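You operate a simulated robot arm through the tools that you are given. There is no shell and no other tool.

You run a simulated two-armed robot. Do the job below in one go: nothing can be reset, and whatever is moved stays where it is left.

## Task
Pick up the carton tube from the top of the bench by the tall stack with one hand, pass it to the other hand and put it on the top of the load on the turntable. Set down upright: carton tube.

It is judged by the outcome, as a careful person would: the job done as asked, and still so three seconds after it is handed in. It fails if anything else is knocked over, pushed out of place, dropped, spilled or broken.

## Robot
Two 7-joint arms with three-finger grippers on one trunk, on a base that moves. Base frame: it is fixed to the floor where the robot stands at the start and does not move with it; the origin is under the middle of the robot, x ahead of it, y to its left, z up; the surface under the hand at the start is at about z = 780. Units: mm, rad, N and s.
The left shoulder is at the start at [30, 124, 1008], the right one opposite. With the tool pointing down near the work surface each hand reaches from about 100 to 780 mm from the robot's upright axis, wherever it stands, measured 20 degrees to its own side. Places, roughly: top of the load on the turntable [1100, -1600, 800]. Payload 2.2 kg a hand.
The TCP of each hand is the grasp point between the finger pads, 28 mm short of the fingertips. In the tool frame z runs along the fingers and y along their closing line. The gripper opens to 102 mm; its body begins 71 mm behind the TCP.
Orientation is that of the tool frame in the base frame, as [roll, pitch, yaw] about the fixed x, y, z axes, in that order (R = Rz(yaw) Ry(pitch) Rx(roll)). With the fingers straight down and closing along the base's y, the tool's x points along the base's -x, its y along +y and its z along -z.

## Interface
- The arms move only by the tool arm_command. It takes "left_deltas", "right_deltas" or both (then of equal length, played together; a hand with none holds still); each is a list of rows, each a list of 7 numbers: the shift along the base's x, y, z in mm, then the turn, a rotation vector about the base's x, y, z in rad, then the closure in counts, from 0 (fully open) to 255 (shut). In form: [[dx, dy, dz, wx, wy, wz, claw], ...]. A call has 1 to 20 rows; each row shifts and turns the commanded pose from where the row before left it. Rows are played at 5 a second. More than 50 mm and 0.15 rad between two rows, or a gripper value outside its range, and nothing of the call is played. Where a pose cannot be reached the arm comes as near as it can. A force on the tool above 40 N (or 10 N above the force at the start of the call, whichever is more), or a blocked arm, ends the call early, and 0.2 s more pass. Each finger travels about 143.6 mm/s and halts on what it meets, pressing with about 43 N; the grip force reading is that of the motor and also rises with nothing between the fingers. The clock runs only during rows and for 0.2 s after the last one: add rows that do not move to give the fingers time. The reply holds the time, the measured pose of the TCP, the force on the tool along the base axes, the opening and the grip force, in the units named above and with some noise, with the torque about the TCP (base axes, N m) and any sound that the robot's microphone picked up, and new pictures: "views" is both (left out), scene, wrist or none (wrist: the cameras of the hands that moved).
- Cameras (640 x 400 px; columns grow to the right, rows downward): "scene" is now at [34.4, 41.1, 1722.3]; the picture's right is [0.53, -0.85, 0.00], its down [-0.65, -0.40, -0.64] and it looks along [0.54, 0.34, -0.77] (base axes); focal length 258 px, centre (320, 200). "left" rides on the left gripper at [72, 38, -86] in its tool frame; the picture's right is [-0.46, 0.89, 0.00], its down [-0.60, -0.32, -0.73] and it looks along [-0.65, -0.34, 0.68] (tool axes); focal length 256 px, centre (320, 200). "right" rides on the right gripper at [69, 44, -86] in its tool frame; the picture's right is [-0.53, 0.85, 0.00], its down [-0.58, -0.36, -0.73] and it looks along [-0.62, -0.39, 0.68] (tool axes); focal length 256 px, centre (320, 200). There is no depth. A picture from a camera that has moved, and an enlarged one, comes with that camera's place and axes in the base frame and with its lens.
- slide_trunk(by): moves the trunk up (or, below 0, down) by that many mm; the arms and the scene camera ride with it, the base frame stays. It gives what a move gives, with no picture.
- roll_base(legs): drives the robot by 1 to 6 legs, each [ahead, left, turn to the left] in mm, mm and rad, along the robot's own axes; the way and the turn of a leg run together, so that a leg with both is an arc; at most 1500 mm and 3.142 rad a leg. The arms and the cameras ride along, it lands a little off, and it stops where it bumps. It gives what a move gives, and a new picture of the scene camera.
- aim_head(pan, tilt): turns the head with the scene camera to pan (to the left, within 2.496 rad either way) and tilt (down, from -0.506 to 1.204), counted from straight ahead of the robot. It gives what a move gives, and a new picture of the scene camera.
- inspect(camera, box): a new picture of the part [left, top, right, bottom] of that camera's present view, enlarged. The clock stands still meanwhile.
- job_done(): hands the job in; it is judged then, once.

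Places have to be worked out from the pictures, the camera data and where the tool is seen. Open the grippers and draw the arms clear of the work before you hand the job in, unless the task says otherwise.

The tools are called after "Request:" by a JSON object that holds its "op" and its "data". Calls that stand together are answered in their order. arm_command: Moves the arms, as the interface text tells. Its arguments: {"type":"object","properties":{"left_deltas":{"type":"array","items":{"type":"array","items":{"type":"number"}}},"right_deltas":{"type":"array","items":{"type":"array","items":{"type":"number"}}},"views":{"type":"string","enum":["both","scene","wrist","none"]}},"required":[]} The other tools are called the same way: slide_trunk (by) moves the trunk up or down; roll_base (legs) drives the base; aim_head (pan, tilt) turns the head that bears the scene camera; inspect (camera, box) takes an enlarged picture of a part of a camera's view; job_done () hands the job in.

At the start:

```text
t: 0.0
left_position: [426.3, 470.6, 1084.1]
left_tcp_rot: [3.14, -0.001, -3.141]
left_wrist_force: [-0.2, 0.0, 0.4]
left_moment: [-0.01, -0.01, -0.01]
left_grip_width: 101.9
left_finger_force: 0.1
right_position: [417.7, -19.9, 1080.9]
right_tcp_rot: [-3.141, 0.003, 3.141]
right_wrist_force: [0.7, 0.8, 0.4]
right_moment: [0.0, 0.0, -0.03]
right_grip_width: 102.3
right_finger_force: 0.1
trunk travel left (down, up): [-250.0, 290.0]
robot x, y, heading: [0.3, -0.7, -0.003]
head pan, tilt (commanded): [0.553, 0.878]
```

scene: 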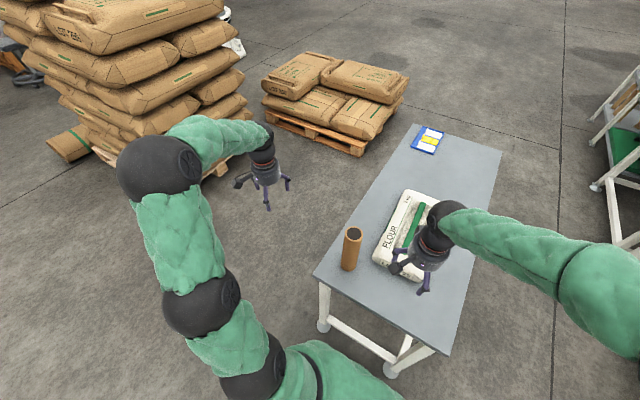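
right: 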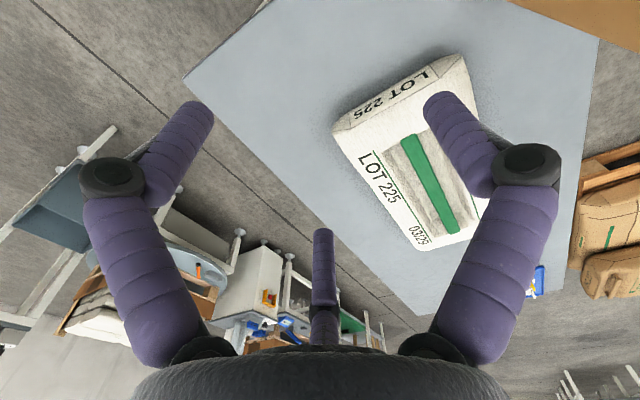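
left: 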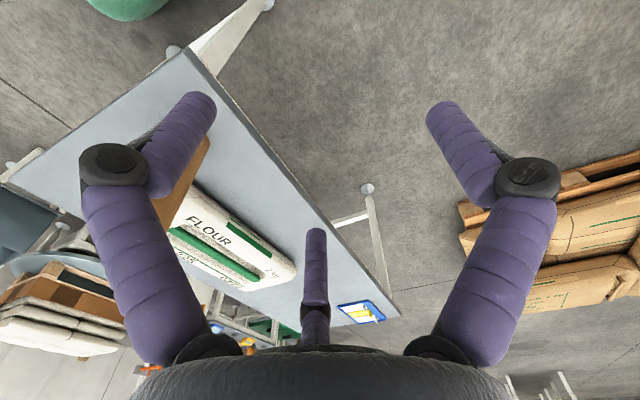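

The scene shows the carton tube standing on the near-left corner of the bench, next to a flour sack. I'll enlarge the tube area to measure it.

Request:
{"op": "inspect", "data": {"camera": "scene", "box": [300, 180, 460, 300]}}

Request:
{"op": "inspect", "data": {"camera": "left", "box": [100, 80, 320, 280]}}

```text
3.33 times, centred on (380, 240) of scene
camera zoom: at [34.4, 41.1, 1722.3], right [0.53, -0.85, 0.0], down [-0.65, -0.4, -0.64], along [0.54, 0.34, -0.77], focal length 860 px, centre (120, 67)
```

zoom: 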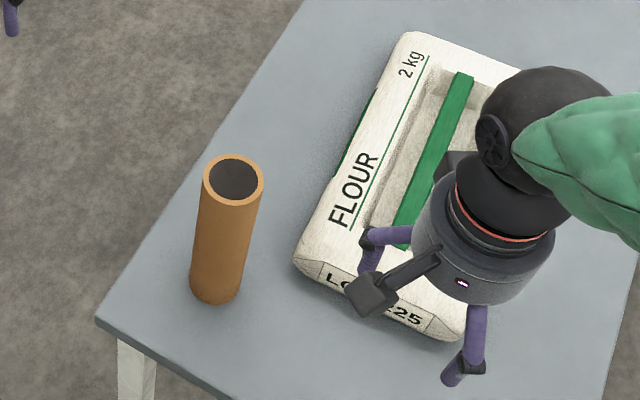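

```text
2.00 times, centred on (210, 180) of left
camera zoom: at [354.1, 508.9, 1172.0], right [0.46, 0.89, 0.0], down [0.6, -0.32, 0.73], along [0.65, -0.34, -0.68], focal length 512 px, centre (540, 240)
```

zoom: 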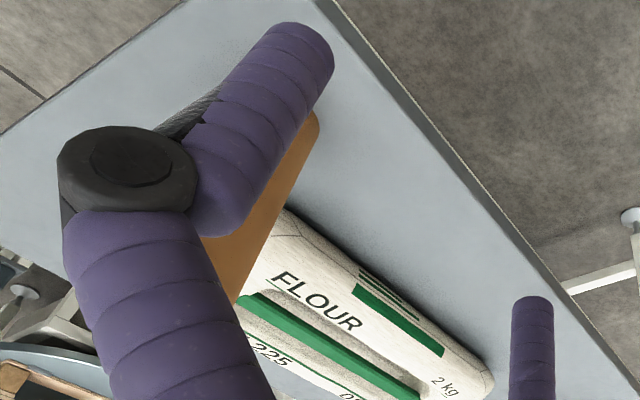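

The tube measures about 60 mm across and 225 mm tall, standing near [473, 187]. The bench runs about x 370–1535 and y -225–277. Next I'll look towards the turntable, and close and open the right hand in free air to see how its fingers move.

Request:
{"op": "aim_head", "data": {"pan": -0.968, "tilt": 0.45}}

Request:
{"op": "arm_command", "data": {"right_deltas": [[0, 0, 0, 0, 0, 0, 120], [0, 0, 0, 0, 0, 0, 120], [0, 0, 0, 0, 0, 0, 120], [0, 0, 0, 0, 0, 0, 120]], "views": "wrist"}}

```text
t: 1.6
left_position: [426.5, 471.1, 1084.2]
left_tcp_rot: [-3.141, -0.001, 3.14]
left_wrist_force: [0.4, 0.8, 0.3]
left_moment: [-0.02, 0.02, -0.01]
left_grip_width: 102.1
left_finger_force: 0.1
right_position: [417.8, -19.9, 1080.5]
right_tcp_rot: [3.141, 0.001, 3.141]
right_wrist_force: [-0.1, -0.7, -0.1]
right_moment: [-0.05, 0.01, -0.02]
right_grip_width: 102.0
right_finger_force: 0.1
trunk travel left (down, up): [-250.0, 290.0]
robot x, y, heading: [0.3, 0.8, -0.001]
head pan, tilt (commanded): [-0.969, 0.45]
camera scene: at [21.2, -75.0, 1758.8], right [-0.82, -0.57, 0.0], down [-0.25, 0.36, -0.9], along [0.51, -0.74, -0.44], focal length 258 px, centre (320, 200)
```

scene: 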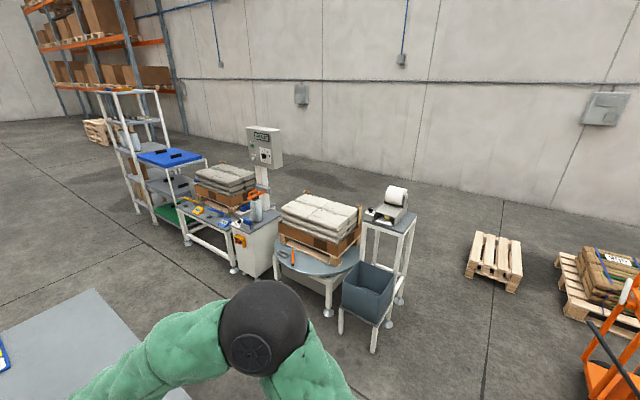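

```text
t: 2.6
left_position: [426.7, 470.5, 1084.4]
left_tcp_rot: [-3.142, 0.0, 3.141]
left_wrist_force: [-0.6, 0.5, 0.4]
left_moment: [0.0, -0.01, 0.0]
left_grip_width: 102.1
left_finger_force: 0.1
right_position: [417.7, -20.0, 1081.1]
right_tcp_rot: [-3.139, -0.001, 3.141]
right_wrist_force: [0.3, 0.1, 0.7]
right_moment: [0.02, 0.01, 0.0]
right_grip_width: 54.0
right_finger_force: 0.1
trunk travel left (down, up): [-250.0, 290.0]
robot x, y, heading: [-1.5, -1.2, -0.0]
head pan, tilt (commanded): [-0.969, 0.45]
camera right: at [349.4, 22.7, 1166.8], right [0.53, 0.85, 0.0], down [0.58, -0.36, 0.73], along [0.62, -0.39, -0.68], focal length 256 px, centre (320, 200)
```

right: 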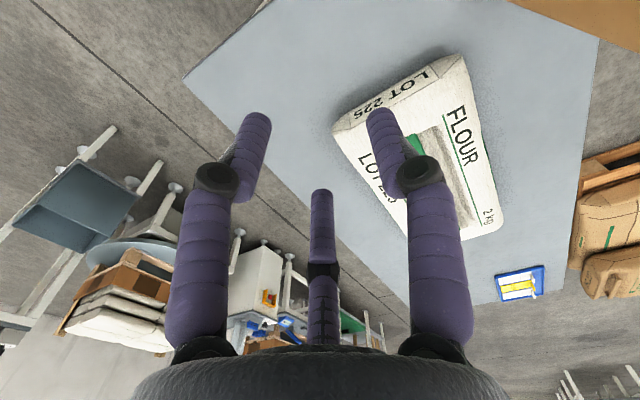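

The three fingers close radially, like a three-jaw chuck. I'll zoom in on the turntable load and its surroundings, since the tube has to end up there.

Request:
{"op": "inspect", "data": {"camera": "scene", "box": [220, 160, 420, 285]}}

Request:
{"op": "inspect", "data": {"camera": "scene", "box": [100, 80, 500, 330]}}

```text
3.20 times, centred on (320, 222) of scene
camera zoom: at [21.1, -75.0, 1758.8], right [-0.82, -0.57, 0.0], down [-0.25, 0.36, -0.9], along [0.51, -0.74, -0.44], focal length 826 px, centre (320, 128)
```

zoom: 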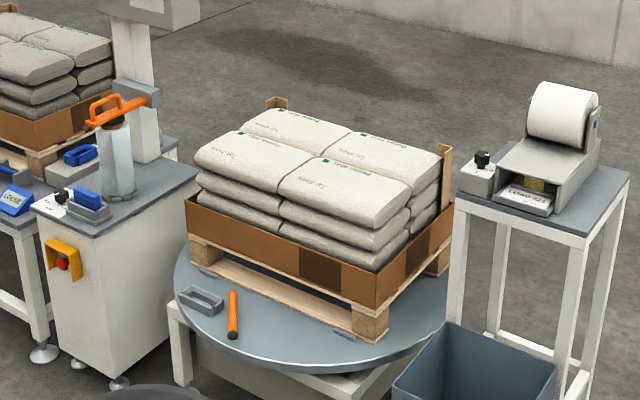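

```text
1.60 times, centred on (300, 205) of scene
camera zoom: at [21.1, -75.0, 1758.8], right [-0.82, -0.57, 0.0], down [-0.25, 0.36, -0.9], along [0.51, -0.74, -0.44], focal length 413 px, centre (352, 192)
```

zoom: 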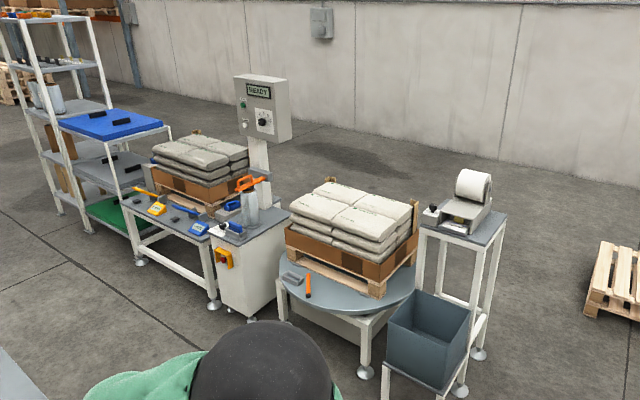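

The turntable load is a cardboard tray of sacks with a flat-ish top. I plan to hold the tube from the side, low down, with the left hand, and then take it from above with the right. I'm turning the head back to the bench, reopening the right hand, and yawing the left hand by 80° in the air.

Request:
{"op": "aim_head", "data": {"pan": 0.45, "tilt": 0.85}}

Request:
{"op": "arm_command", "data": {"left_deltas": [[0, 0, 0, 0, 0, 0.1396, 0], [0, 0, 0, 0, 0, 0.1396, 0], [0, 0, 0, 0, 0, 0.1396, 0], [0, 0, 0, 0, 0, 0.1396, 0], [0, 0, 0, 0, 0, 0.1396, 0], [0, 0, 0, 0, 0, 0.1396, 0], [0, 0, 0, 0, 0, 0.1396, 0], [0, 0, 0, 0, 0, 0.1396, 0], [0, 0, 0, 0, 0, 0.1396, 0], [0, 0, 0, 0, 0, 0.1396, 0]], "right_deltas": [[0, 0, 0, 0, 0, 0, 0], [0, 0, 0, 0, 0, 0, 0], [0, 0, 0, 0, 0, 0, 0], [0, 0, 0, 0, 0, 0, 0], [0, 0, 0, 0, 0, 0, 0], [0, 0, 0, 0, 0, 0, 0], [0, 0, 0, 0, 0, 0, 0], [0, 0, 0, 0, 0, 0, 0], [0, 0, 0, 0, 0, 0, 0], [0, 0, 0, 0, 0, 0, 0]], "views": "both"}}

```text
t: 4.2
left_position: [428.1, 471.1, 1086.1]
left_tcp_rot: [-3.141, 0.001, 3.141]
left_wrist_force: [-0.1, -0.5, -0.4]
left_moment: [0.01, 0.06, -0.02]
left_grip_width: 102.0
left_finger_force: 0.0
right_position: [418.6, -19.4, 1081.3]
right_tcp_rot: [-3.141, 0.001, 3.141]
right_wrist_force: [0.0, 0.1, 0.0]
right_moment: [0.02, 0.03, 0.0]
right_grip_width: 53.8
right_finger_force: 0.1
trunk travel left (down, up): [-250.0, 290.0]
robot x, y, heading: [-2.1, 1.1, 0.002]
head pan, tilt (commanded): [0.45, 0.85]
camera scene: at [39.5, 34.7, 1724.4], right [0.43, -0.9, 0.0], down [-0.68, -0.33, -0.66], along [0.59, 0.29, -0.75], focal length 258 px, centre (320, 200)
```

scene: 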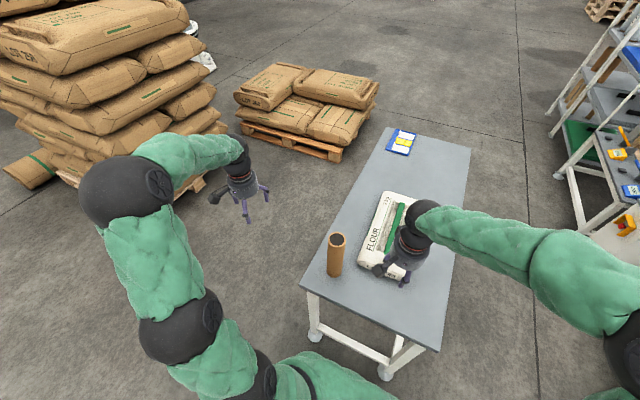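

```text
t: 6.4
left_position: [427.9, 471.1, 1085.4]
left_tcp_rot: [3.141, 0.001, -1.744]
left_wrist_force: [1.3, 0.4, 0.2]
left_moment: [0.01, 0.02, 0.01]
left_grip_width: 101.9
left_finger_force: 0.0
right_position: [417.7, -19.0, 1081.3]
right_tcp_rot: [3.141, 0.001, 3.141]
right_wrist_force: [-0.1, 0.2, -0.2]
right_moment: [0.0, -0.02, 0.02]
right_grip_width: 102.0
right_finger_force: 0.1
trunk travel left (down, up): [-250.0, 290.0]
robot x, y, heading: [2.8, 2.6, -0.002]
head pan, tilt (commanded): [0.45, 0.85]
camera scene: at [39.4, 34.7, 1724.4], right [0.44, -0.9, 0.0], down [-0.68, -0.33, -0.66], along [0.59, 0.29, -0.75], focal length 258 px, centre (320, 200)
camera right: at [349.4, 22.7, 1166.9], right [0.53, 0.85, 0.0], down [0.58, -0.36, 0.73], along [0.62, -0.39, -0.68], focal length 256 px, centre (320, 200)
camera left: at [376.7, 406.2, 1171.8], right [-0.79, 0.61, 0.0], down [0.42, 0.54, 0.73], along [0.45, 0.58, -0.68], focal length 256 px, centre (320, 200)
```

scene: 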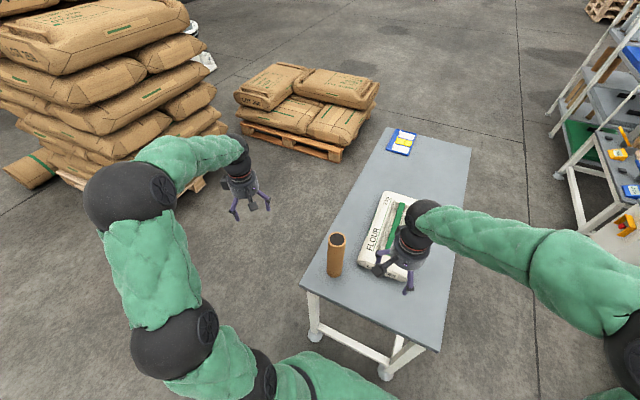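
right: 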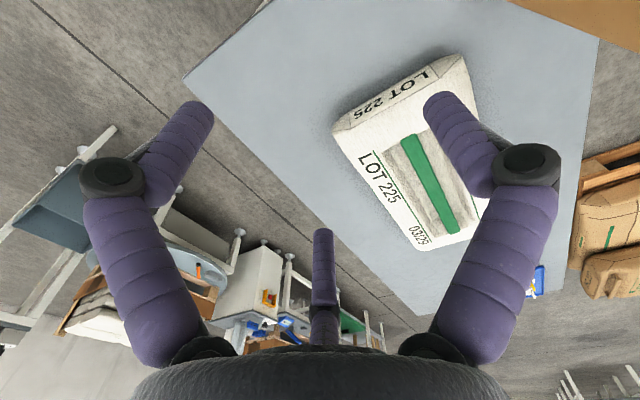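
left: 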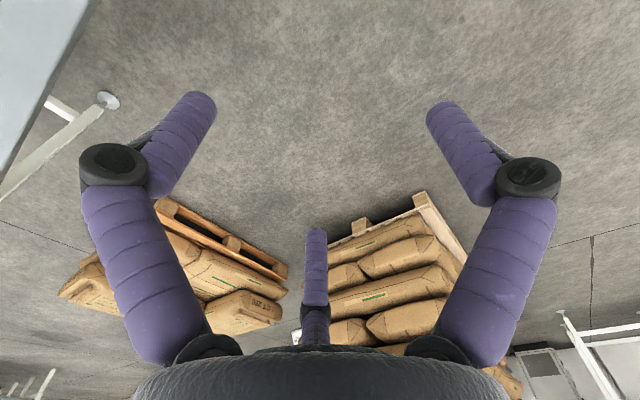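

The left hand's yaw now reads -1.744, as planned. I'm pitching it up 90° in free air so that its fingers point horizontally along heading -40°.

Request:
{"op": "arm_command", "data": {"left_deltas": [[0, 0, 0, -0.0916, -0.1095, 0, 0], [0, 0, 0, -0.0916, -0.1095, 0, 0], [0, 0, 0, -0.0916, -0.1095, 0, 0], [0, 0, 0, -0.0916, -0.1095, 0, 0], [0, 0, 0, -0.0916, -0.1095, 0, 0], [0, 0, 0, -0.0916, -0.1095, 0, 0], [0, 0, 0, -0.0916, -0.1095, 0, 0], [0, 0, 0, -0.0916, -0.1095, 0, 0], [0, 0, 0, -0.0916, -0.1095, 0, 0], [0, 0, 0, -0.0916, -0.1095, 0, 0], [0, 0, 0, -0.0916, -0.1095, 0, 0]], "views": "both"}}

```text
t: 8.8
left_position: [427.3, 471.9, 1085.8]
left_tcp_rot: [-1.569, -0.523, -2.268]
left_wrist_force: [-0.6, 0.5, -0.1]
left_moment: [0.01, 0.02, 0.01]
left_grip_width: 102.1
left_finger_force: 0.0
right_position: [417.6, -19.2, 1080.3]
right_tcp_rot: [-3.14, -0.001, 3.14]
right_wrist_force: [0.1, 0.6, 0.6]
right_moment: [0.03, 0.0, -0.01]
right_grip_width: 102.0
right_finger_force: 0.1
trunk travel left (down, up): [-250.0, 290.0]
robot x, y, heading: [-1.3, -4.6, -0.001]
head pan, tilt (commanded): [0.45, 0.85]
camera scene: at [39.8, 35.6, 1724.3], right [0.44, -0.9, 0.0], down [-0.68, -0.33, -0.66], along [0.59, 0.29, -0.75], focal length 258 px, centre (320, 200)
camera left: at [307.7, 464.6, 1089.8], right [-0.02, -0.03, -1.0], down [-0.12, 0.99, -0.03], along [0.99, 0.12, -0.03], focal length 256 px, centre (320, 200)
```

scene: 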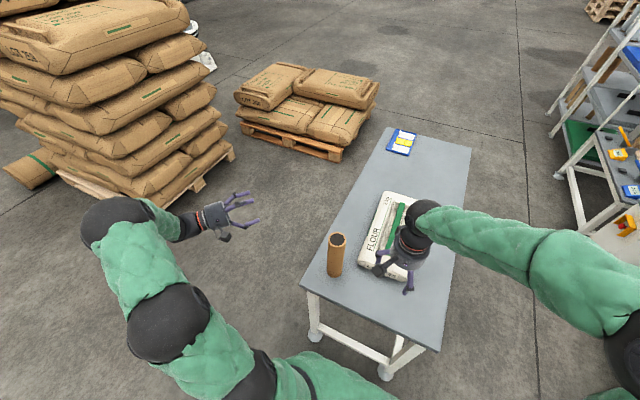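
left: 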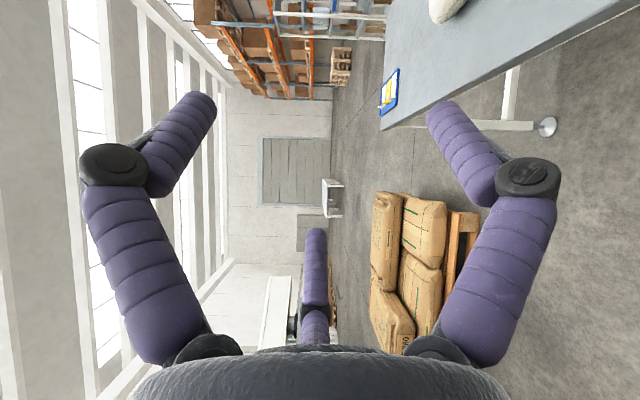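

The left hand is now horizontal as planned, with the two-finger side towards the robot. I'm moving it to a standoff 150 mm from the tube, coming down to z≈870.

Request:
{"op": "arm_command", "data": {"left_deltas": [[-16, -40, -16, 0, 0, 0, 0], [-16, -40, -16, 0, 0, 0, 0], [-16, -40, -16, 0, 0, 0, 0], [-16, -40, -16, 0, 0, 0, 0], [-15, -40, -20, 0, 0, 0, 0], [0, 0, -44, 0, 0, 0, 0], [0, 0, -44, 0, 0, 0, 0], [0, 0, -44, 0, 0, 0, 0], [0, 0, 0, 0, 0, 0, 0]], "views": "both"}}

Request:
{"op": "inspect", "data": {"camera": "scene", "box": [240, 200, 400, 300]}}

```text
t: 10.8
left_position: [343.7, 273.2, 866.7]
left_tcp_rot: [-1.572, -0.522, -2.267]
left_wrist_force: [-0.2, 0.2, 0.4]
left_moment: [0.0, 0.04, -0.01]
left_grip_width: 102.3
left_finger_force: 0.1
right_position: [417.2, -20.4, 1081.8]
right_tcp_rot: [-3.14, 0.001, 3.139]
right_wrist_force: [0.6, -0.2, -0.2]
right_moment: [0.01, 0.0, -0.01]
right_grip_width: 102.1
right_finger_force: 0.2
trunk travel left (down, up): [-250.0, 290.0]
robot x, y, heading: [-0.5, -1.8, -0.001]
head pan, tilt (commanded): [0.45, 0.85]
camera scene: at [39.1, 33.8, 1724.5], right [0.44, -0.9, 0.0], down [-0.68, -0.33, -0.66], along [0.59, 0.29, -0.75], focal length 258 px, centre (320, 200)
camera left: at [226.1, 266.0, 871.2], right [-0.03, -0.03, -1.0], down [-0.12, 0.99, -0.03], along [0.99, 0.12, -0.03], focal length 256 px, centre (320, 200)
```

scene: 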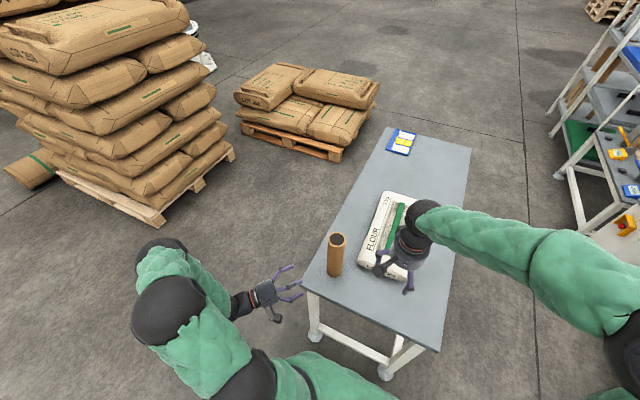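
left: 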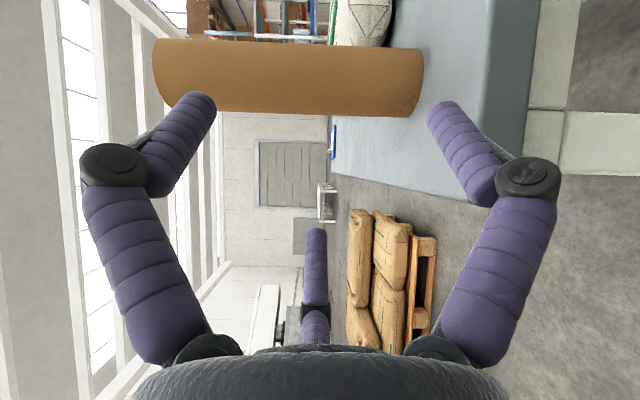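

```text
4.00 times, centred on (320, 250) of scene
camera zoom: at [39.1, 33.8, 1724.5], right [0.44, -0.9, 0.0], down [-0.68, -0.33, -0.66], along [0.59, 0.29, -0.75], focal length 1032 px, centre (320, 0)
```

zoom: 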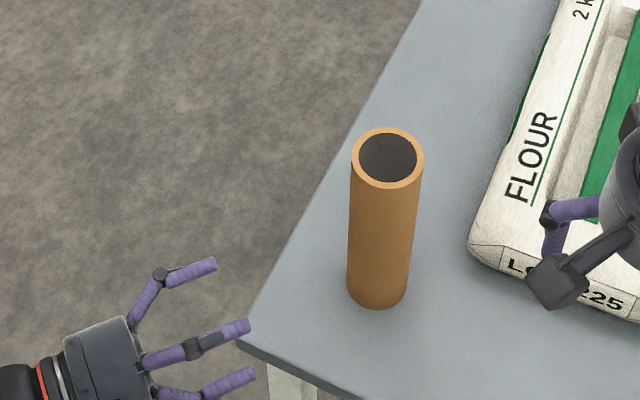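

Combining the scene and left-camera views puts the tube axis at (479, 185), spanning z 780–1003 with a diameter of about 60 mm. The left hand is 160 mm short of it, so I'm advancing 80 mm with a small sideways correction before checking the gap between the fingers.

Request:
{"op": "arm_command", "data": {"left_deltas": [[16, -12, 1, 0, 0, 0, 0], [16, -12, 1, 0, 0, 0, 0], [16, -12, 0, 0, 0, 0, 0], [16.2, -11.8, 0, 0, 0, 0, 0], [0, 0, 0, 0, 0, 0, 0]], "views": "wrist"}}

Request:
{"op": "inspect", "data": {"camera": "scene", "box": [240, 200, 400, 300]}}

```text
t: 12.0
left_position: [411.2, 221.3, 870.7]
left_tcp_rot: [-1.574, -0.521, -2.266]
left_wrist_force: [0.5, 0.1, -0.8]
left_moment: [0.0, 0.0, -0.01]
left_grip_width: 102.0
left_finger_force: 0.1
right_position: [417.0, -19.1, 1080.4]
right_tcp_rot: [-3.141, 0.001, -3.141]
right_wrist_force: [-0.4, 0.8, 0.5]
right_moment: [0.0, 0.05, 0.01]
right_grip_width: 102.2
right_finger_force: 0.0
trunk travel left (down, up): [-250.0, 290.0]
robot x, y, heading: [1.0, 0.1, -0.001]
head pan, tilt (commanded): [0.45, 0.85]
camera left: at [292.9, 215.1, 875.3], right [-0.03, -0.03, -1.0], down [-0.12, 0.99, -0.03], along [0.99, 0.12, -0.03], focal length 256 px, centre (320, 200)
```

left: 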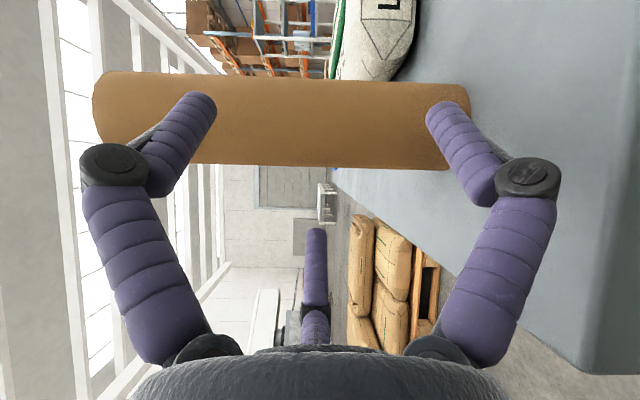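

```text
4.00 times, centred on (320, 250) of scene
camera zoom: at [39.1, 35.0, 1724.4], right [0.44, -0.9, 0.0], down [-0.68, -0.33, -0.66], along [0.59, 0.29, -0.75], focal length 1032 px, centre (320, 0)
```

zoom: 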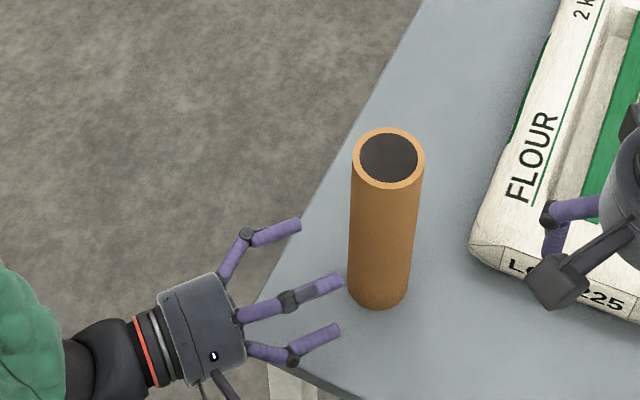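

The tube lines up with the gap between the fingers, offset about 15 mm as wanted, with about 77 mm still to go. I'm advancing another 35 mm so the fingertips straddle its front, then checking clearance.

Request:
{"op": "arm_command", "data": {"left_deltas": [[14, -10.5, 0, 0, 0, 0, 0], [13.8, -10.8, 0, 0, 0, 0, 0], [0, 0, 0, 0, 0, 0, 0]], "views": "wrist"}}

Request:
{"op": "inspect", "data": {"camera": "scene", "box": [290, 215, 380, 285]}}

Request:
{"op": "inspect", "data": {"camera": "left", "box": [80, 60, 560, 360]}}

```text
t: 12.8
left_position: [438.0, 200.9, 870.6]
left_tcp_rot: [-1.571, -0.525, -2.266]
left_wrist_force: [-0.3, 0.7, -0.3]
left_moment: [-0.01, 0.02, -0.01]
left_grip_width: 102.0
left_finger_force: 0.1
right_position: [418.1, -18.3, 1081.4]
right_tcp_rot: [-3.141, -0.001, -3.141]
right_wrist_force: [-0.3, -0.7, -0.3]
right_moment: [0.01, -0.03, -0.01]
right_grip_width: 101.7
right_finger_force: 0.1
trunk travel left (down, up): [-250.0, 290.0]
robot x, y, heading: [-0.1, -1.6, 0.001]
head pan, tilt (commanded): [0.45, 0.85]
camera left: at [320.3, 194.1, 875.2], right [-0.03, -0.03, -1.0], down [-0.12, 0.99, -0.03], along [0.99, 0.12, -0.03], focal length 256 px, centre (320, 200)
```

left: 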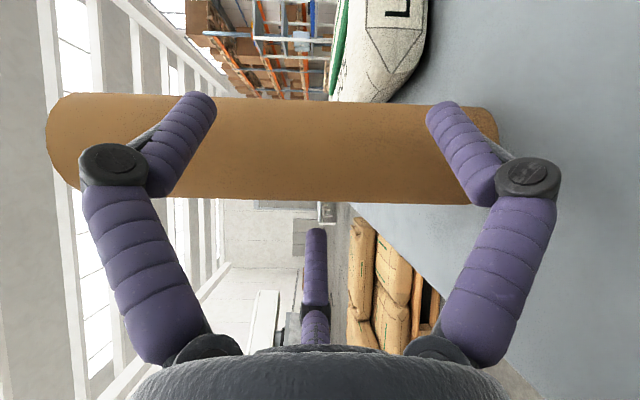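

```text
5.71 times, centred on (335, 250) of scene
camera zoom: at [39.3, 34.9, 1724.4], right [0.44, -0.9, 0.0], down [-0.68, -0.33, -0.66], along [0.59, 0.29, -0.75], focal length 1475 px, centre (234, -86)
```

zoom: 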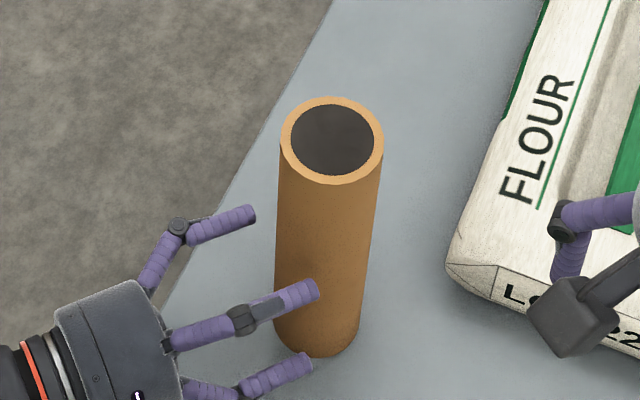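

```text
1.33 times, centred on (320, 210) of left
camera zoom: at [320.3, 194.1, 875.2], right [-0.03, -0.03, -1.0], down [-0.12, 0.99, -0.03], along [0.99, 0.12, -0.03], focal length 341 px, centre (320, 187)
```

zoom: 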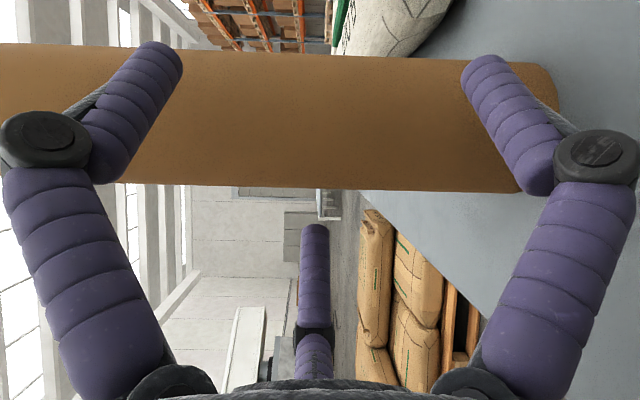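

A fresh fix puts the tube at (481, 184), with about 5 mm of clearance on each side of the fingers. I'm advancing the last 43 mm to centre it at the grasp point.

Request:
{"op": "arm_command", "data": {"left_deltas": [[11, -9.2, 0, 0, 0, 0, 0], [11, -9.2, 0, 0, 0, 0, 0], [11, -9.2, 0, 0, 0, 0, 0], [0, 0, 0, 0, 0, 0, 0]], "views": "wrist"}}

Request:
{"op": "inspect", "data": {"camera": "scene", "box": [290, 215, 380, 285]}}

```text
t: 13.8
left_position: [473.2, 173.5, 872.4]
left_tcp_rot: [-1.571, -0.523, -2.267]
left_wrist_force: [-0.4, -0.7, -0.7]
left_moment: [0.04, 0.04, 0.02]
left_grip_width: 101.9
left_finger_force: 0.1
right_position: [416.8, -19.9, 1081.9]
right_tcp_rot: [-3.142, 0.0, 3.141]
right_wrist_force: [-0.6, 1.2, 0.0]
right_moment: [-0.01, -0.02, -0.03]
right_grip_width: 102.1
right_finger_force: 0.1
trunk travel left (down, up): [-250.0, 290.0]
robot x, y, heading: [3.4, -1.3, -0.003]
head pan, tilt (commanded): [0.45, 0.85]
camera left: at [355.0, 166.3, 875.9], right [-0.03, -0.03, -1.0], down [-0.12, 0.99, -0.03], along [0.99, 0.12, -0.03], focal length 256 px, centre (320, 200)
```

left: 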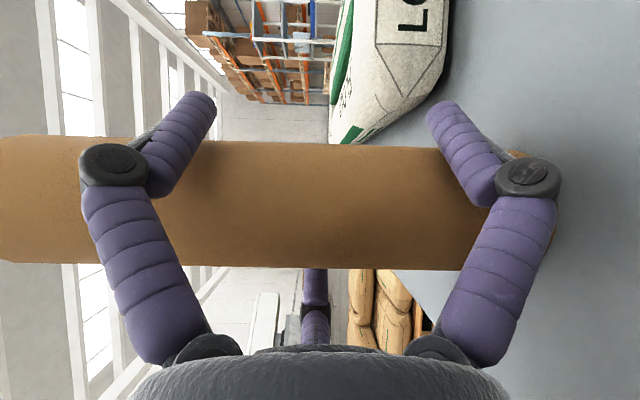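

```text
5.71 times, centred on (335, 250) of scene
camera zoom: at [39.2, 35.0, 1724.4], right [0.44, -0.9, 0.0], down [-0.68, -0.33, -0.66], along [0.59, 0.29, -0.75], focal length 1475 px, centre (234, -86)
```

zoom: 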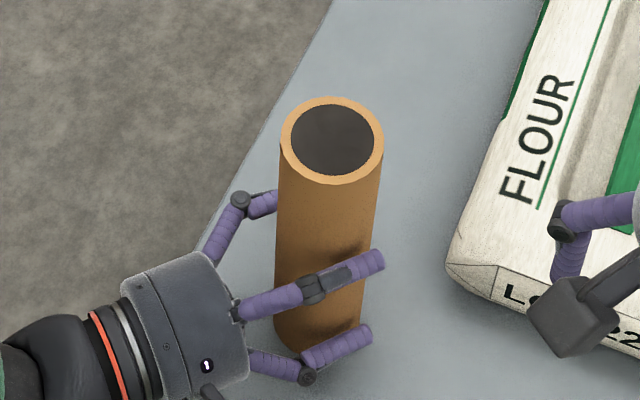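

The tube sits in the grasp, offset about 16 mm towards the single finger. I'm nudging the hand 2.4 mm so the fingers meet it together, then closing gradually.

Request:
{"op": "arm_command", "data": {"left_deltas": [[1.5, 1.8, 0, 0, 0, 0, 0], [0, 0, 0, 0, 0, 0, 15], [0, 0, 0, 0, 0, 0, 25], [0, 0, 0, 0, 0, 0, 35], [0, 0, 0, 0, 0, 0, 45], [0, 0, 0, 0, 0, 0, 55], [0, 0, 0, 0, 0, 0, 65]], "views": "wrist"}}

Request:
{"op": "inspect", "data": {"camera": "scene", "box": [290, 215, 380, 285]}}

```text
t: 15.4
left_position: [474.5, 175.0, 872.3]
left_tcp_rot: [-1.571, -0.524, -2.266]
left_wrist_force: [0.6, -0.3, -0.2]
left_moment: [0.01, 0.04, 0.0]
left_grip_width: 81.5
left_finger_force: 43.0
right_position: [417.2, -19.8, 1081.0]
right_tcp_rot: [-3.141, 0.001, 3.14]
right_wrist_force: [0.6, 0.5, -0.2]
right_moment: [0.0, 0.03, 0.01]
right_grip_width: 101.9
right_finger_force: 0.2
trunk travel left (down, up): [-250.0, 290.0]
robot x, y, heading: [0.4, -0.9, -0.003]
head pan, tilt (commanded): [0.45, 0.85]
camera left: at [356.2, 168.1, 876.3], right [-0.03, -0.03, -1.0], down [-0.12, 0.99, -0.03], along [0.99, 0.12, -0.03], focal length 256 px, centre (320, 200)
```

left: 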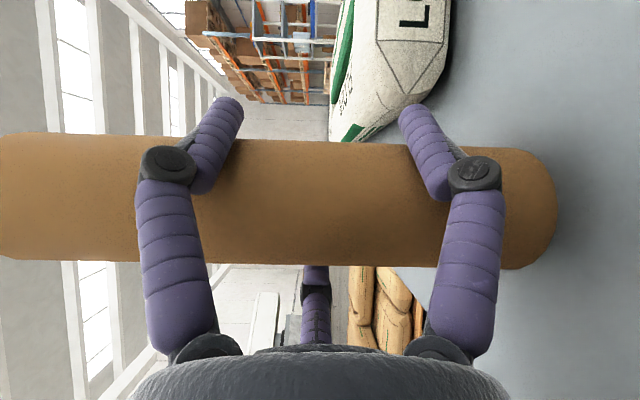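

```text
5.71 times, centred on (335, 250) of scene
camera zoom: at [39.4, 34.8, 1724.4], right [0.44, -0.9, 0.0], down [-0.68, -0.33, -0.66], along [0.59, 0.29, -0.75], focal length 1475 px, centre (234, -86)
```

zoom: 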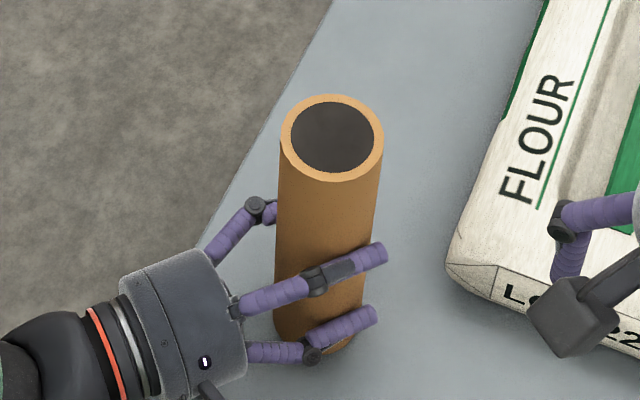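

The left fingers hold the tube at 81.5 mm width and 43 N, and it still stands straight. I'm lifting it 20 mm as a test.

Request:
{"op": "arm_command", "data": {"left_deltas": [[0, 0, 0, 0, 0, 0, 90], [0, 0, 4, 0, 0, 0, 90], [0, 0, 8, 0, 0, 0, 90], [0, 0, 8, 0, 0, 0, 90], [0, 0, 0, 0, 0, 0, 90]], "views": "wrist"}}

Request:
{"op": "inspect", "data": {"camera": "scene", "box": [290, 205, 390, 285]}}

```text
t: 16.6
left_position: [472.9, 176.1, 891.1]
left_tcp_rot: [-1.573, -0.522, -2.267]
left_wrist_force: [0.4, 1.1, -1.1]
left_moment: [-0.01, 0.03, 0.02]
left_grip_width: 81.6
left_finger_force: 43.7
right_position: [417.7, -19.8, 1079.9]
right_tcp_rot: [3.14, 0.0, -3.141]
right_wrist_force: [-0.3, 0.4, 0.7]
right_moment: [0.04, 0.01, 0.0]
right_grip_width: 102.0
right_finger_force: 0.0
trunk travel left (down, up): [-250.0, 290.0]
robot x, y, heading: [-0.1, -2.0, 0.004]
head pan, tilt (commanded): [0.45, 0.85]
camera left: at [354.9, 168.2, 895.4], right [-0.03, -0.03, -1.0], down [-0.12, 0.99, -0.03], along [0.99, 0.12, -0.03], focal length 256 px, centre (320, 200)
```

left: 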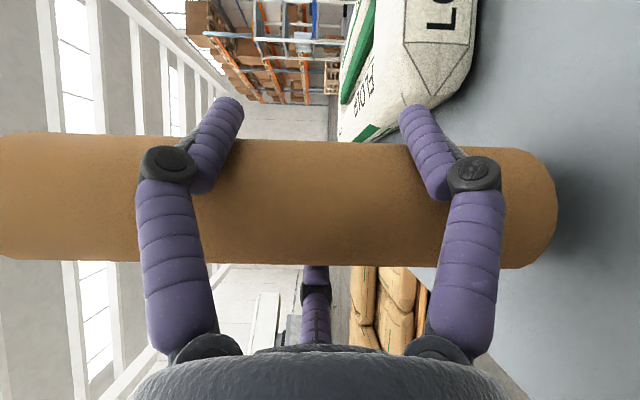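

```text
5.00 times, centred on (340, 245) of scene
camera zoom: at [39.7, 34.8, 1724.4], right [0.44, -0.9, 0.0], down [-0.68, -0.33, -0.66], along [0.59, 0.29, -0.75], focal length 1290 px, centre (220, -25)
```

zoom: 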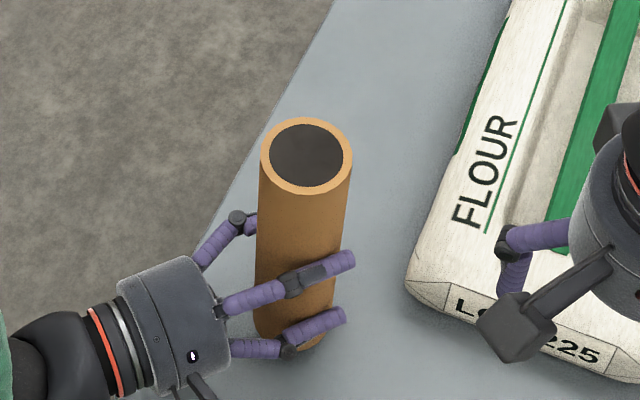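

The tube came off the bench cleanly and hangs straight; it is light, at roughly 1 N. I'm raising it 110 mm and bringing it a bit inward, while the right hand rises to go over it.

Request:
{"op": "arm_command", "data": {"left_deltas": [[0, 0, 15, 0, 0, 0, 90], [0, -8, 20, 0, 0, 0, 90], [-2, -12, 20, 0, 0, 0, 90], [-2, -12, 20, 0, 0, 0, 90], [-2, -12, 20, 0, 0, 0, 90], [-2, -12, 15, 0, 0, 0, 90], [0, 0, 0, 0, 0, 0, 90]], "right_deltas": [[0, 0, 15, 0, 0, 0, 0], [0, -5, 20, 0, 0, 0, 0], [0, -5, 20, 0, 0, 0, 0], [0, -5, 20, 0, 0, 0, 0], [0, -5, 20, 0, 0, 0, 0], [0, 0, 20, 0, 0, 0, 0], [0, 0, 5, 0, 0, 0, 0]], "views": "both"}}

Request:
{"op": "inspect", "data": {"camera": "scene", "box": [280, 160, 440, 280]}}

```text
t: 18.2
left_position: [468.1, 117.9, 1000.5]
left_tcp_rot: [-1.572, -0.523, -2.266]
left_wrist_force: [0.8, -0.7, -1.0]
left_moment: [-0.02, 0.0, 0.04]
left_grip_width: 81.8
left_finger_force: 42.6
right_position: [417.2, -40.1, 1201.6]
right_tcp_rot: [-3.142, 0.001, 3.14]
right_wrist_force: [0.5, 0.6, -0.6]
right_moment: [-0.01, 0.0, -0.01]
right_grip_width: 102.2
right_finger_force: 0.0
trunk travel left (down, up): [-250.0, 290.0]
robot x, y, heading: [-4.1, 4.4, -0.001]
head pan, tilt (commanded): [0.45, 0.85]
camera scene: at [39.9, 35.0, 1724.3], right [0.44, -0.9, 0.0], down [-0.68, -0.33, -0.66], along [0.59, 0.29, -0.75], focal length 258 px, centre (320, 200)
camera right: at [349.5, 2.7, 1287.0], right [0.53, 0.85, 0.0], down [0.58, -0.36, 0.73], along [0.62, -0.39, -0.68], focal length 256 px, centre (320, 200)
camera left: at [349.1, 111.0, 1004.5], right [-0.03, -0.03, -1.0], down [-0.12, 0.99, -0.03], along [0.99, 0.12, -0.03], focal length 256 px, centre (320, 200)
```

scene: 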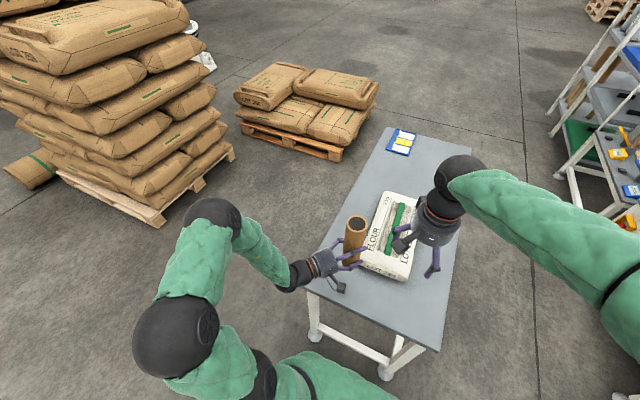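
right: 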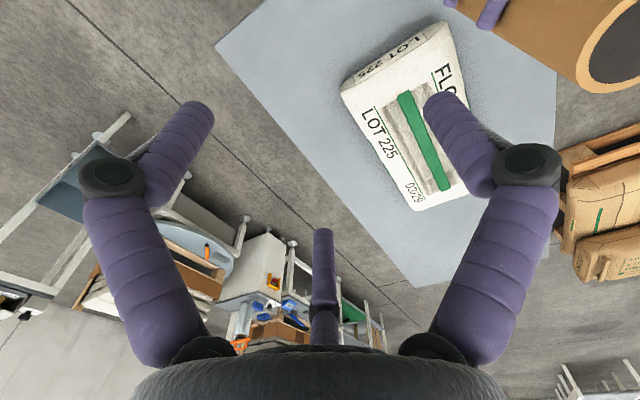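
left: 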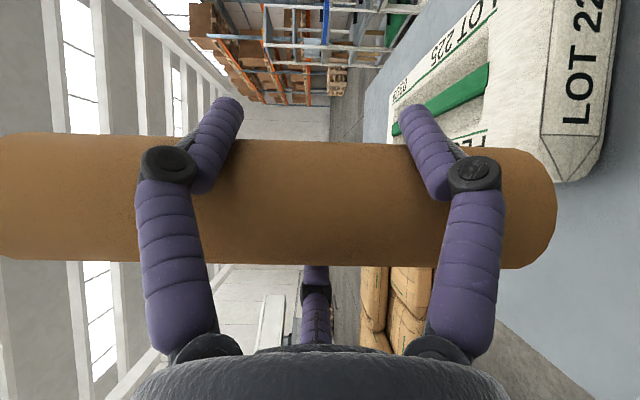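

```text
3.33 times, centred on (360, 220) of scene
camera zoom: at [39.9, 35.0, 1724.3], right [0.44, -0.9, 0.0], down [-0.68, -0.33, -0.66], along [0.59, 0.29, -0.75], focal length 860 px, centre (187, 133)
```

zoom: 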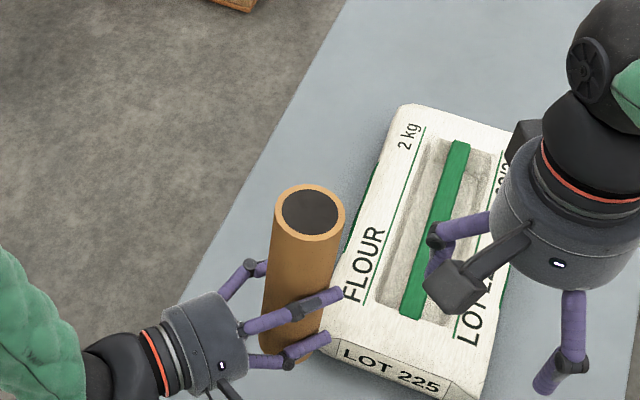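

The tube is vertical, with its axis at about (475.5, 128.5) and its top at z≈1131. The right fingertips are about 40 mm above that, so I'm moving the right hand directly over the tube.

Request:
{"op": "arm_command", "data": {"right_deltas": [[11.7, 33.7, 0, 0, 0, 0, 0], [11.7, 33.7, 0, 0, 0, 0, 0], [11.7, 33.7, 0, 0, 0, 0, 0], [11.7, 33.7, 0, 0, 0, 0, 0], [11.7, 33.7, 0, 0, 0, 0, 0], [0, 0, 0, 0, 0, 0, 0]], "views": "both"}}

```text
t: 19.6
left_position: [467.8, 117.5, 1000.0]
left_tcp_rot: [-1.573, -0.521, -2.266]
left_wrist_force: [-0.4, -0.3, -0.3]
left_moment: [0.02, -0.01, 0.01]
left_grip_width: 81.5
left_finger_force: 43.3
right_position: [475.6, 127.1, 1203.1]
right_tcp_rot: [3.14, 0.0, 3.141]
right_wrist_force: [0.1, -0.2, -0.2]
right_moment: [0.0, -0.01, 0.04]
right_grip_width: 102.0
right_finger_force: 0.0
trunk travel left (down, up): [-250.0, 290.0]
robot x, y, heading: [3.8, -1.7, -0.001]
head pan, tilt (commanded): [0.45, 0.85]
camera scene: at [38.8, 33.7, 1724.4], right [0.44, -0.9, 0.0], down [-0.68, -0.33, -0.66], along [0.59, 0.29, -0.75], focal length 258 px, centre (320, 200)
camera right: at [407.2, 169.9, 1288.2], right [0.53, 0.85, 0.0], down [0.58, -0.37, 0.73], along [0.62, -0.39, -0.68], focal length 256 px, centre (320, 200)
```

scene: 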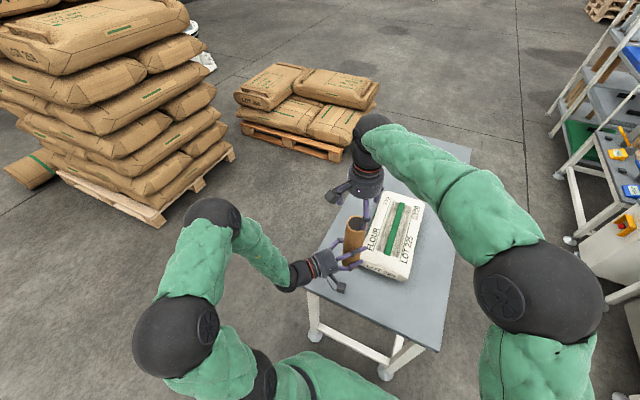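
right: 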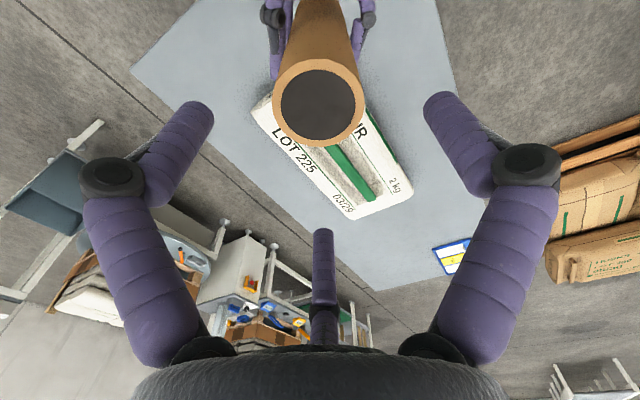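

The right camera confirms the tube top at about (473, 128), nearly centred under the right hand. I'm yawing the right hand -40° so its fingers fall between the left fingers, with a 1 mm position trim.

Request:
{"op": "arm_command", "data": {"right_deltas": [[-1, 1, 0, 0, 0, -0.14, 0], [0, 0, 0, 0, 0, -0.14, 0], [0, 0, 0, 0, 0, -0.14, 0], [0, 0, 0, 0, 0, -0.14, 0], [0, 0, 0, 0, 0, -0.138, 0], [0, 0, 0, 0, 0, 0, 0]], "views": "both"}}

```text
t: 21.0
left_position: [465.9, 118.1, 999.2]
left_tcp_rot: [-1.574, -0.523, -2.267]
left_wrist_force: [-0.6, -0.3, -0.7]
left_moment: [-0.01, 0.01, -0.03]
left_grip_width: 81.2
left_finger_force: 43.0
right_position: [474.9, 130.1, 1202.4]
right_tcp_rot: [3.141, 0.001, 2.442]
right_wrist_force: [0.1, -0.3, 0.1]
right_moment: [0.0, 0.0, 0.01]
right_grip_width: 102.0
right_finger_force: 0.0
trunk travel left (down, up): [-250.0, 290.0]
robot x, y, heading: [-0.3, -3.6, -0.0]
head pan, tilt (commanded): [0.45, 0.85]
camera scene: at [39.5, 34.8, 1724.4], right [0.44, -0.9, 0.0], down [-0.68, -0.33, -0.66], along [0.59, 0.29, -0.75], focal length 258 px, centre (320, 200)
camera right: at [451.6, 206.6, 1287.2], right [0.95, 0.3, 0.0], down [0.21, -0.65, 0.73], along [0.22, -0.7, -0.68], focal length 256 px, centre (320, 200)
```

scene: 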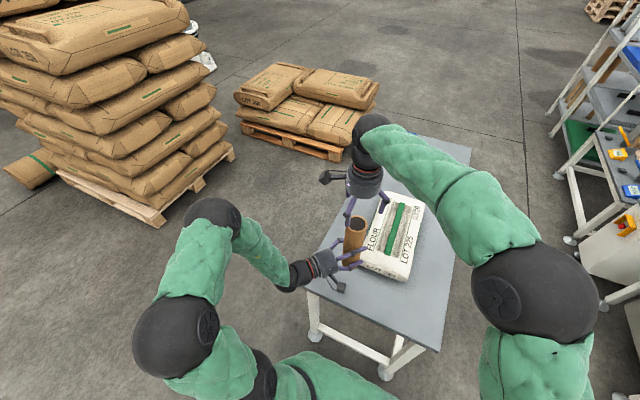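
right: 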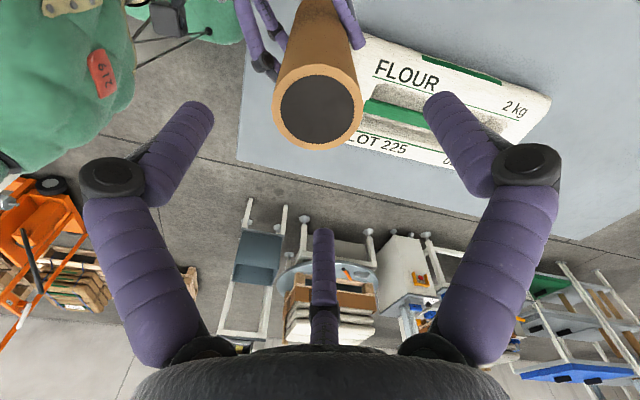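

The tube top sits at (473, 130), right under the right TCP at (475, 130). I'm lowering the right hand 101 mm so its pads surround the top 30 mm of the tube.

Request:
{"op": "arm_command", "data": {"right_deltas": [[-1, 0, -25, 0, 0, 0, 0], [0, 0, -25, 0, 0, 0, 0], [0, 0, -25, 0, 0, 0, 0], [0, 0, -26, 0, 0, 0, 0], [0, 0, 0, 0, 0, 0, 0]], "views": "both"}}

Request:
{"op": "inspect", "data": {"camera": "scene", "box": [290, 160, 410, 280]}}

```text
t: 22.2
left_position: [468.3, 119.0, 1000.1]
left_tcp_rot: [-1.573, -0.522, -2.266]
left_wrist_force: [-0.5, 0.4, -0.3]
left_moment: [0.03, 0.01, 0.02]
left_grip_width: 81.7
left_finger_force: 42.6
right_position: [472.8, 130.9, 1099.6]
right_tcp_rot: [3.141, -0.001, 2.444]
right_wrist_force: [0.1, -0.3, -0.1]
right_moment: [0.01, -0.01, 0.01]
right_grip_width: 101.8
right_finger_force: 0.1
trunk travel left (down, up): [-250.0, 290.0]
robot x, y, heading: [-3.4, -0.2, -0.0]
head pan, tilt (commanded): [0.45, 0.85]
camera scene: at [39.4, 34.7, 1724.4], right [0.44, -0.9, 0.0], down [-0.68, -0.33, -0.66], along [0.59, 0.29, -0.75], focal length 258 px, centre (320, 200)
camera right: at [448.6, 206.7, 1185.3], right [0.95, 0.3, 0.0], down [0.21, -0.65, 0.73], along [0.22, -0.7, -0.68], focal length 256 px, centre (320, 200)
```

scene: 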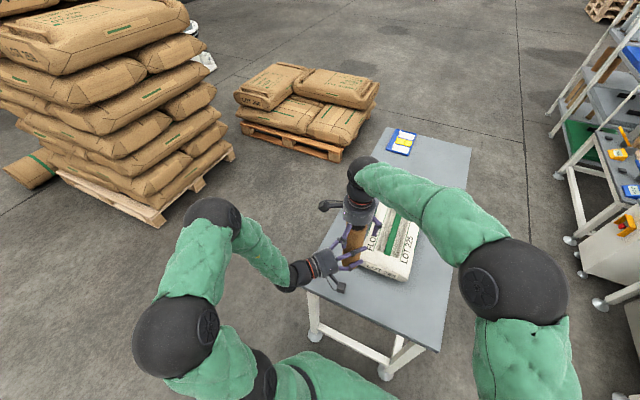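
right: 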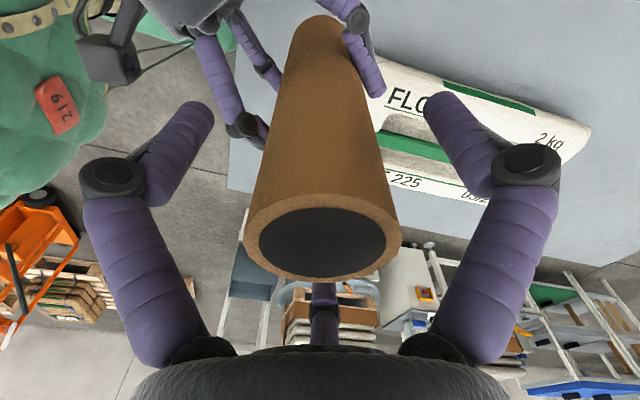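

```text
3.33 times, centred on (350, 220) of scene
camera zoom: at [39.4, 34.7, 1724.4], right [0.44, -0.9, 0.0], down [-0.68, -0.33, -0.66], along [0.59, 0.29, -0.75], focal length 860 px, centre (220, 133)
```

zoom: 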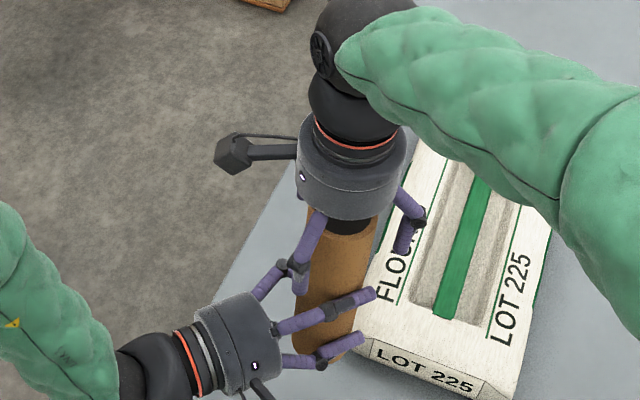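

The tube top is centred in the right hand, with the right fingers clear of the left ones. I'm closing the right hand gradually onto the tube.

Request:
{"op": "arm_command", "data": {"right_deltas": [[0, 0, 0, 0, 0, 0, 40], [0, 0, 0, 0, 0, 0, 75], [0, 0, 0, 0, 0, 0, 90], [0, 0, 0, 0, 0, 0, 97], [0, 0, 0, 0, 0, 0, 104], [0, 0, 0, 0, 0, 0, 111], [0, 0, 0, 0, 0, 0, 118], [0, 0, 0, 0, 0, 0, 125], [0, 0, 0, 0, 0, 0, 130]], "views": "both"}}

```text
t: 24.2
left_position: [467.1, 118.5, 999.6]
left_tcp_rot: [-1.572, -0.524, -2.265]
left_wrist_force: [-5.8, 15.1, -5.9]
left_moment: [-1.02, -0.26, 0.1]
left_grip_width: 81.4
left_finger_force: 42.4
right_position: [472.4, 129.7, 1099.7]
right_tcp_rot: [3.141, 0.0, 2.444]
right_wrist_force: [5.0, -13.3, 5.5]
right_moment: [-0.52, -0.26, 0.0]
right_grip_width: 61.1
right_finger_force: 8.7
trunk travel left (down, up): [-250.0, 290.0]
robot x, y, heading: [1.0, 1.6, -0.002]
head pan, tilt (commanded): [0.45, 0.85]
camera scene: at [39.5, 34.8, 1724.4], right [0.44, -0.9, 0.0], down [-0.68, -0.33, -0.66], along [0.59, 0.29, -0.75], focal length 258 px, centre (320, 200)
camera right: at [449.1, 206.3, 1185.8], right [0.95, 0.3, 0.0], down [0.21, -0.65, 0.73], along [0.22, -0.7, -0.68], focal length 256 px, centre (320, 200)
```

scene: 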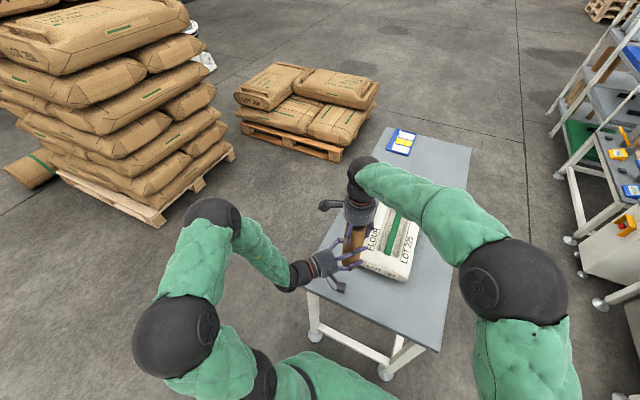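
right: 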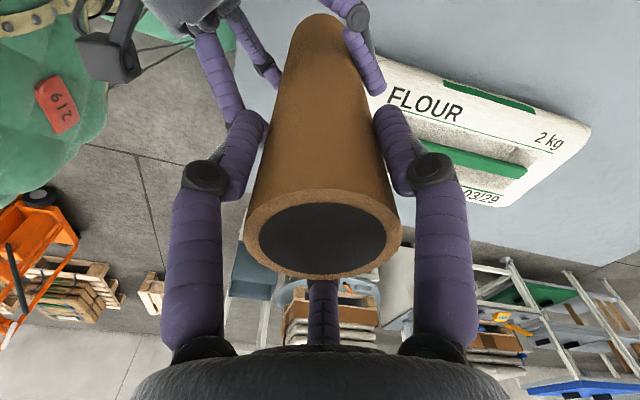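

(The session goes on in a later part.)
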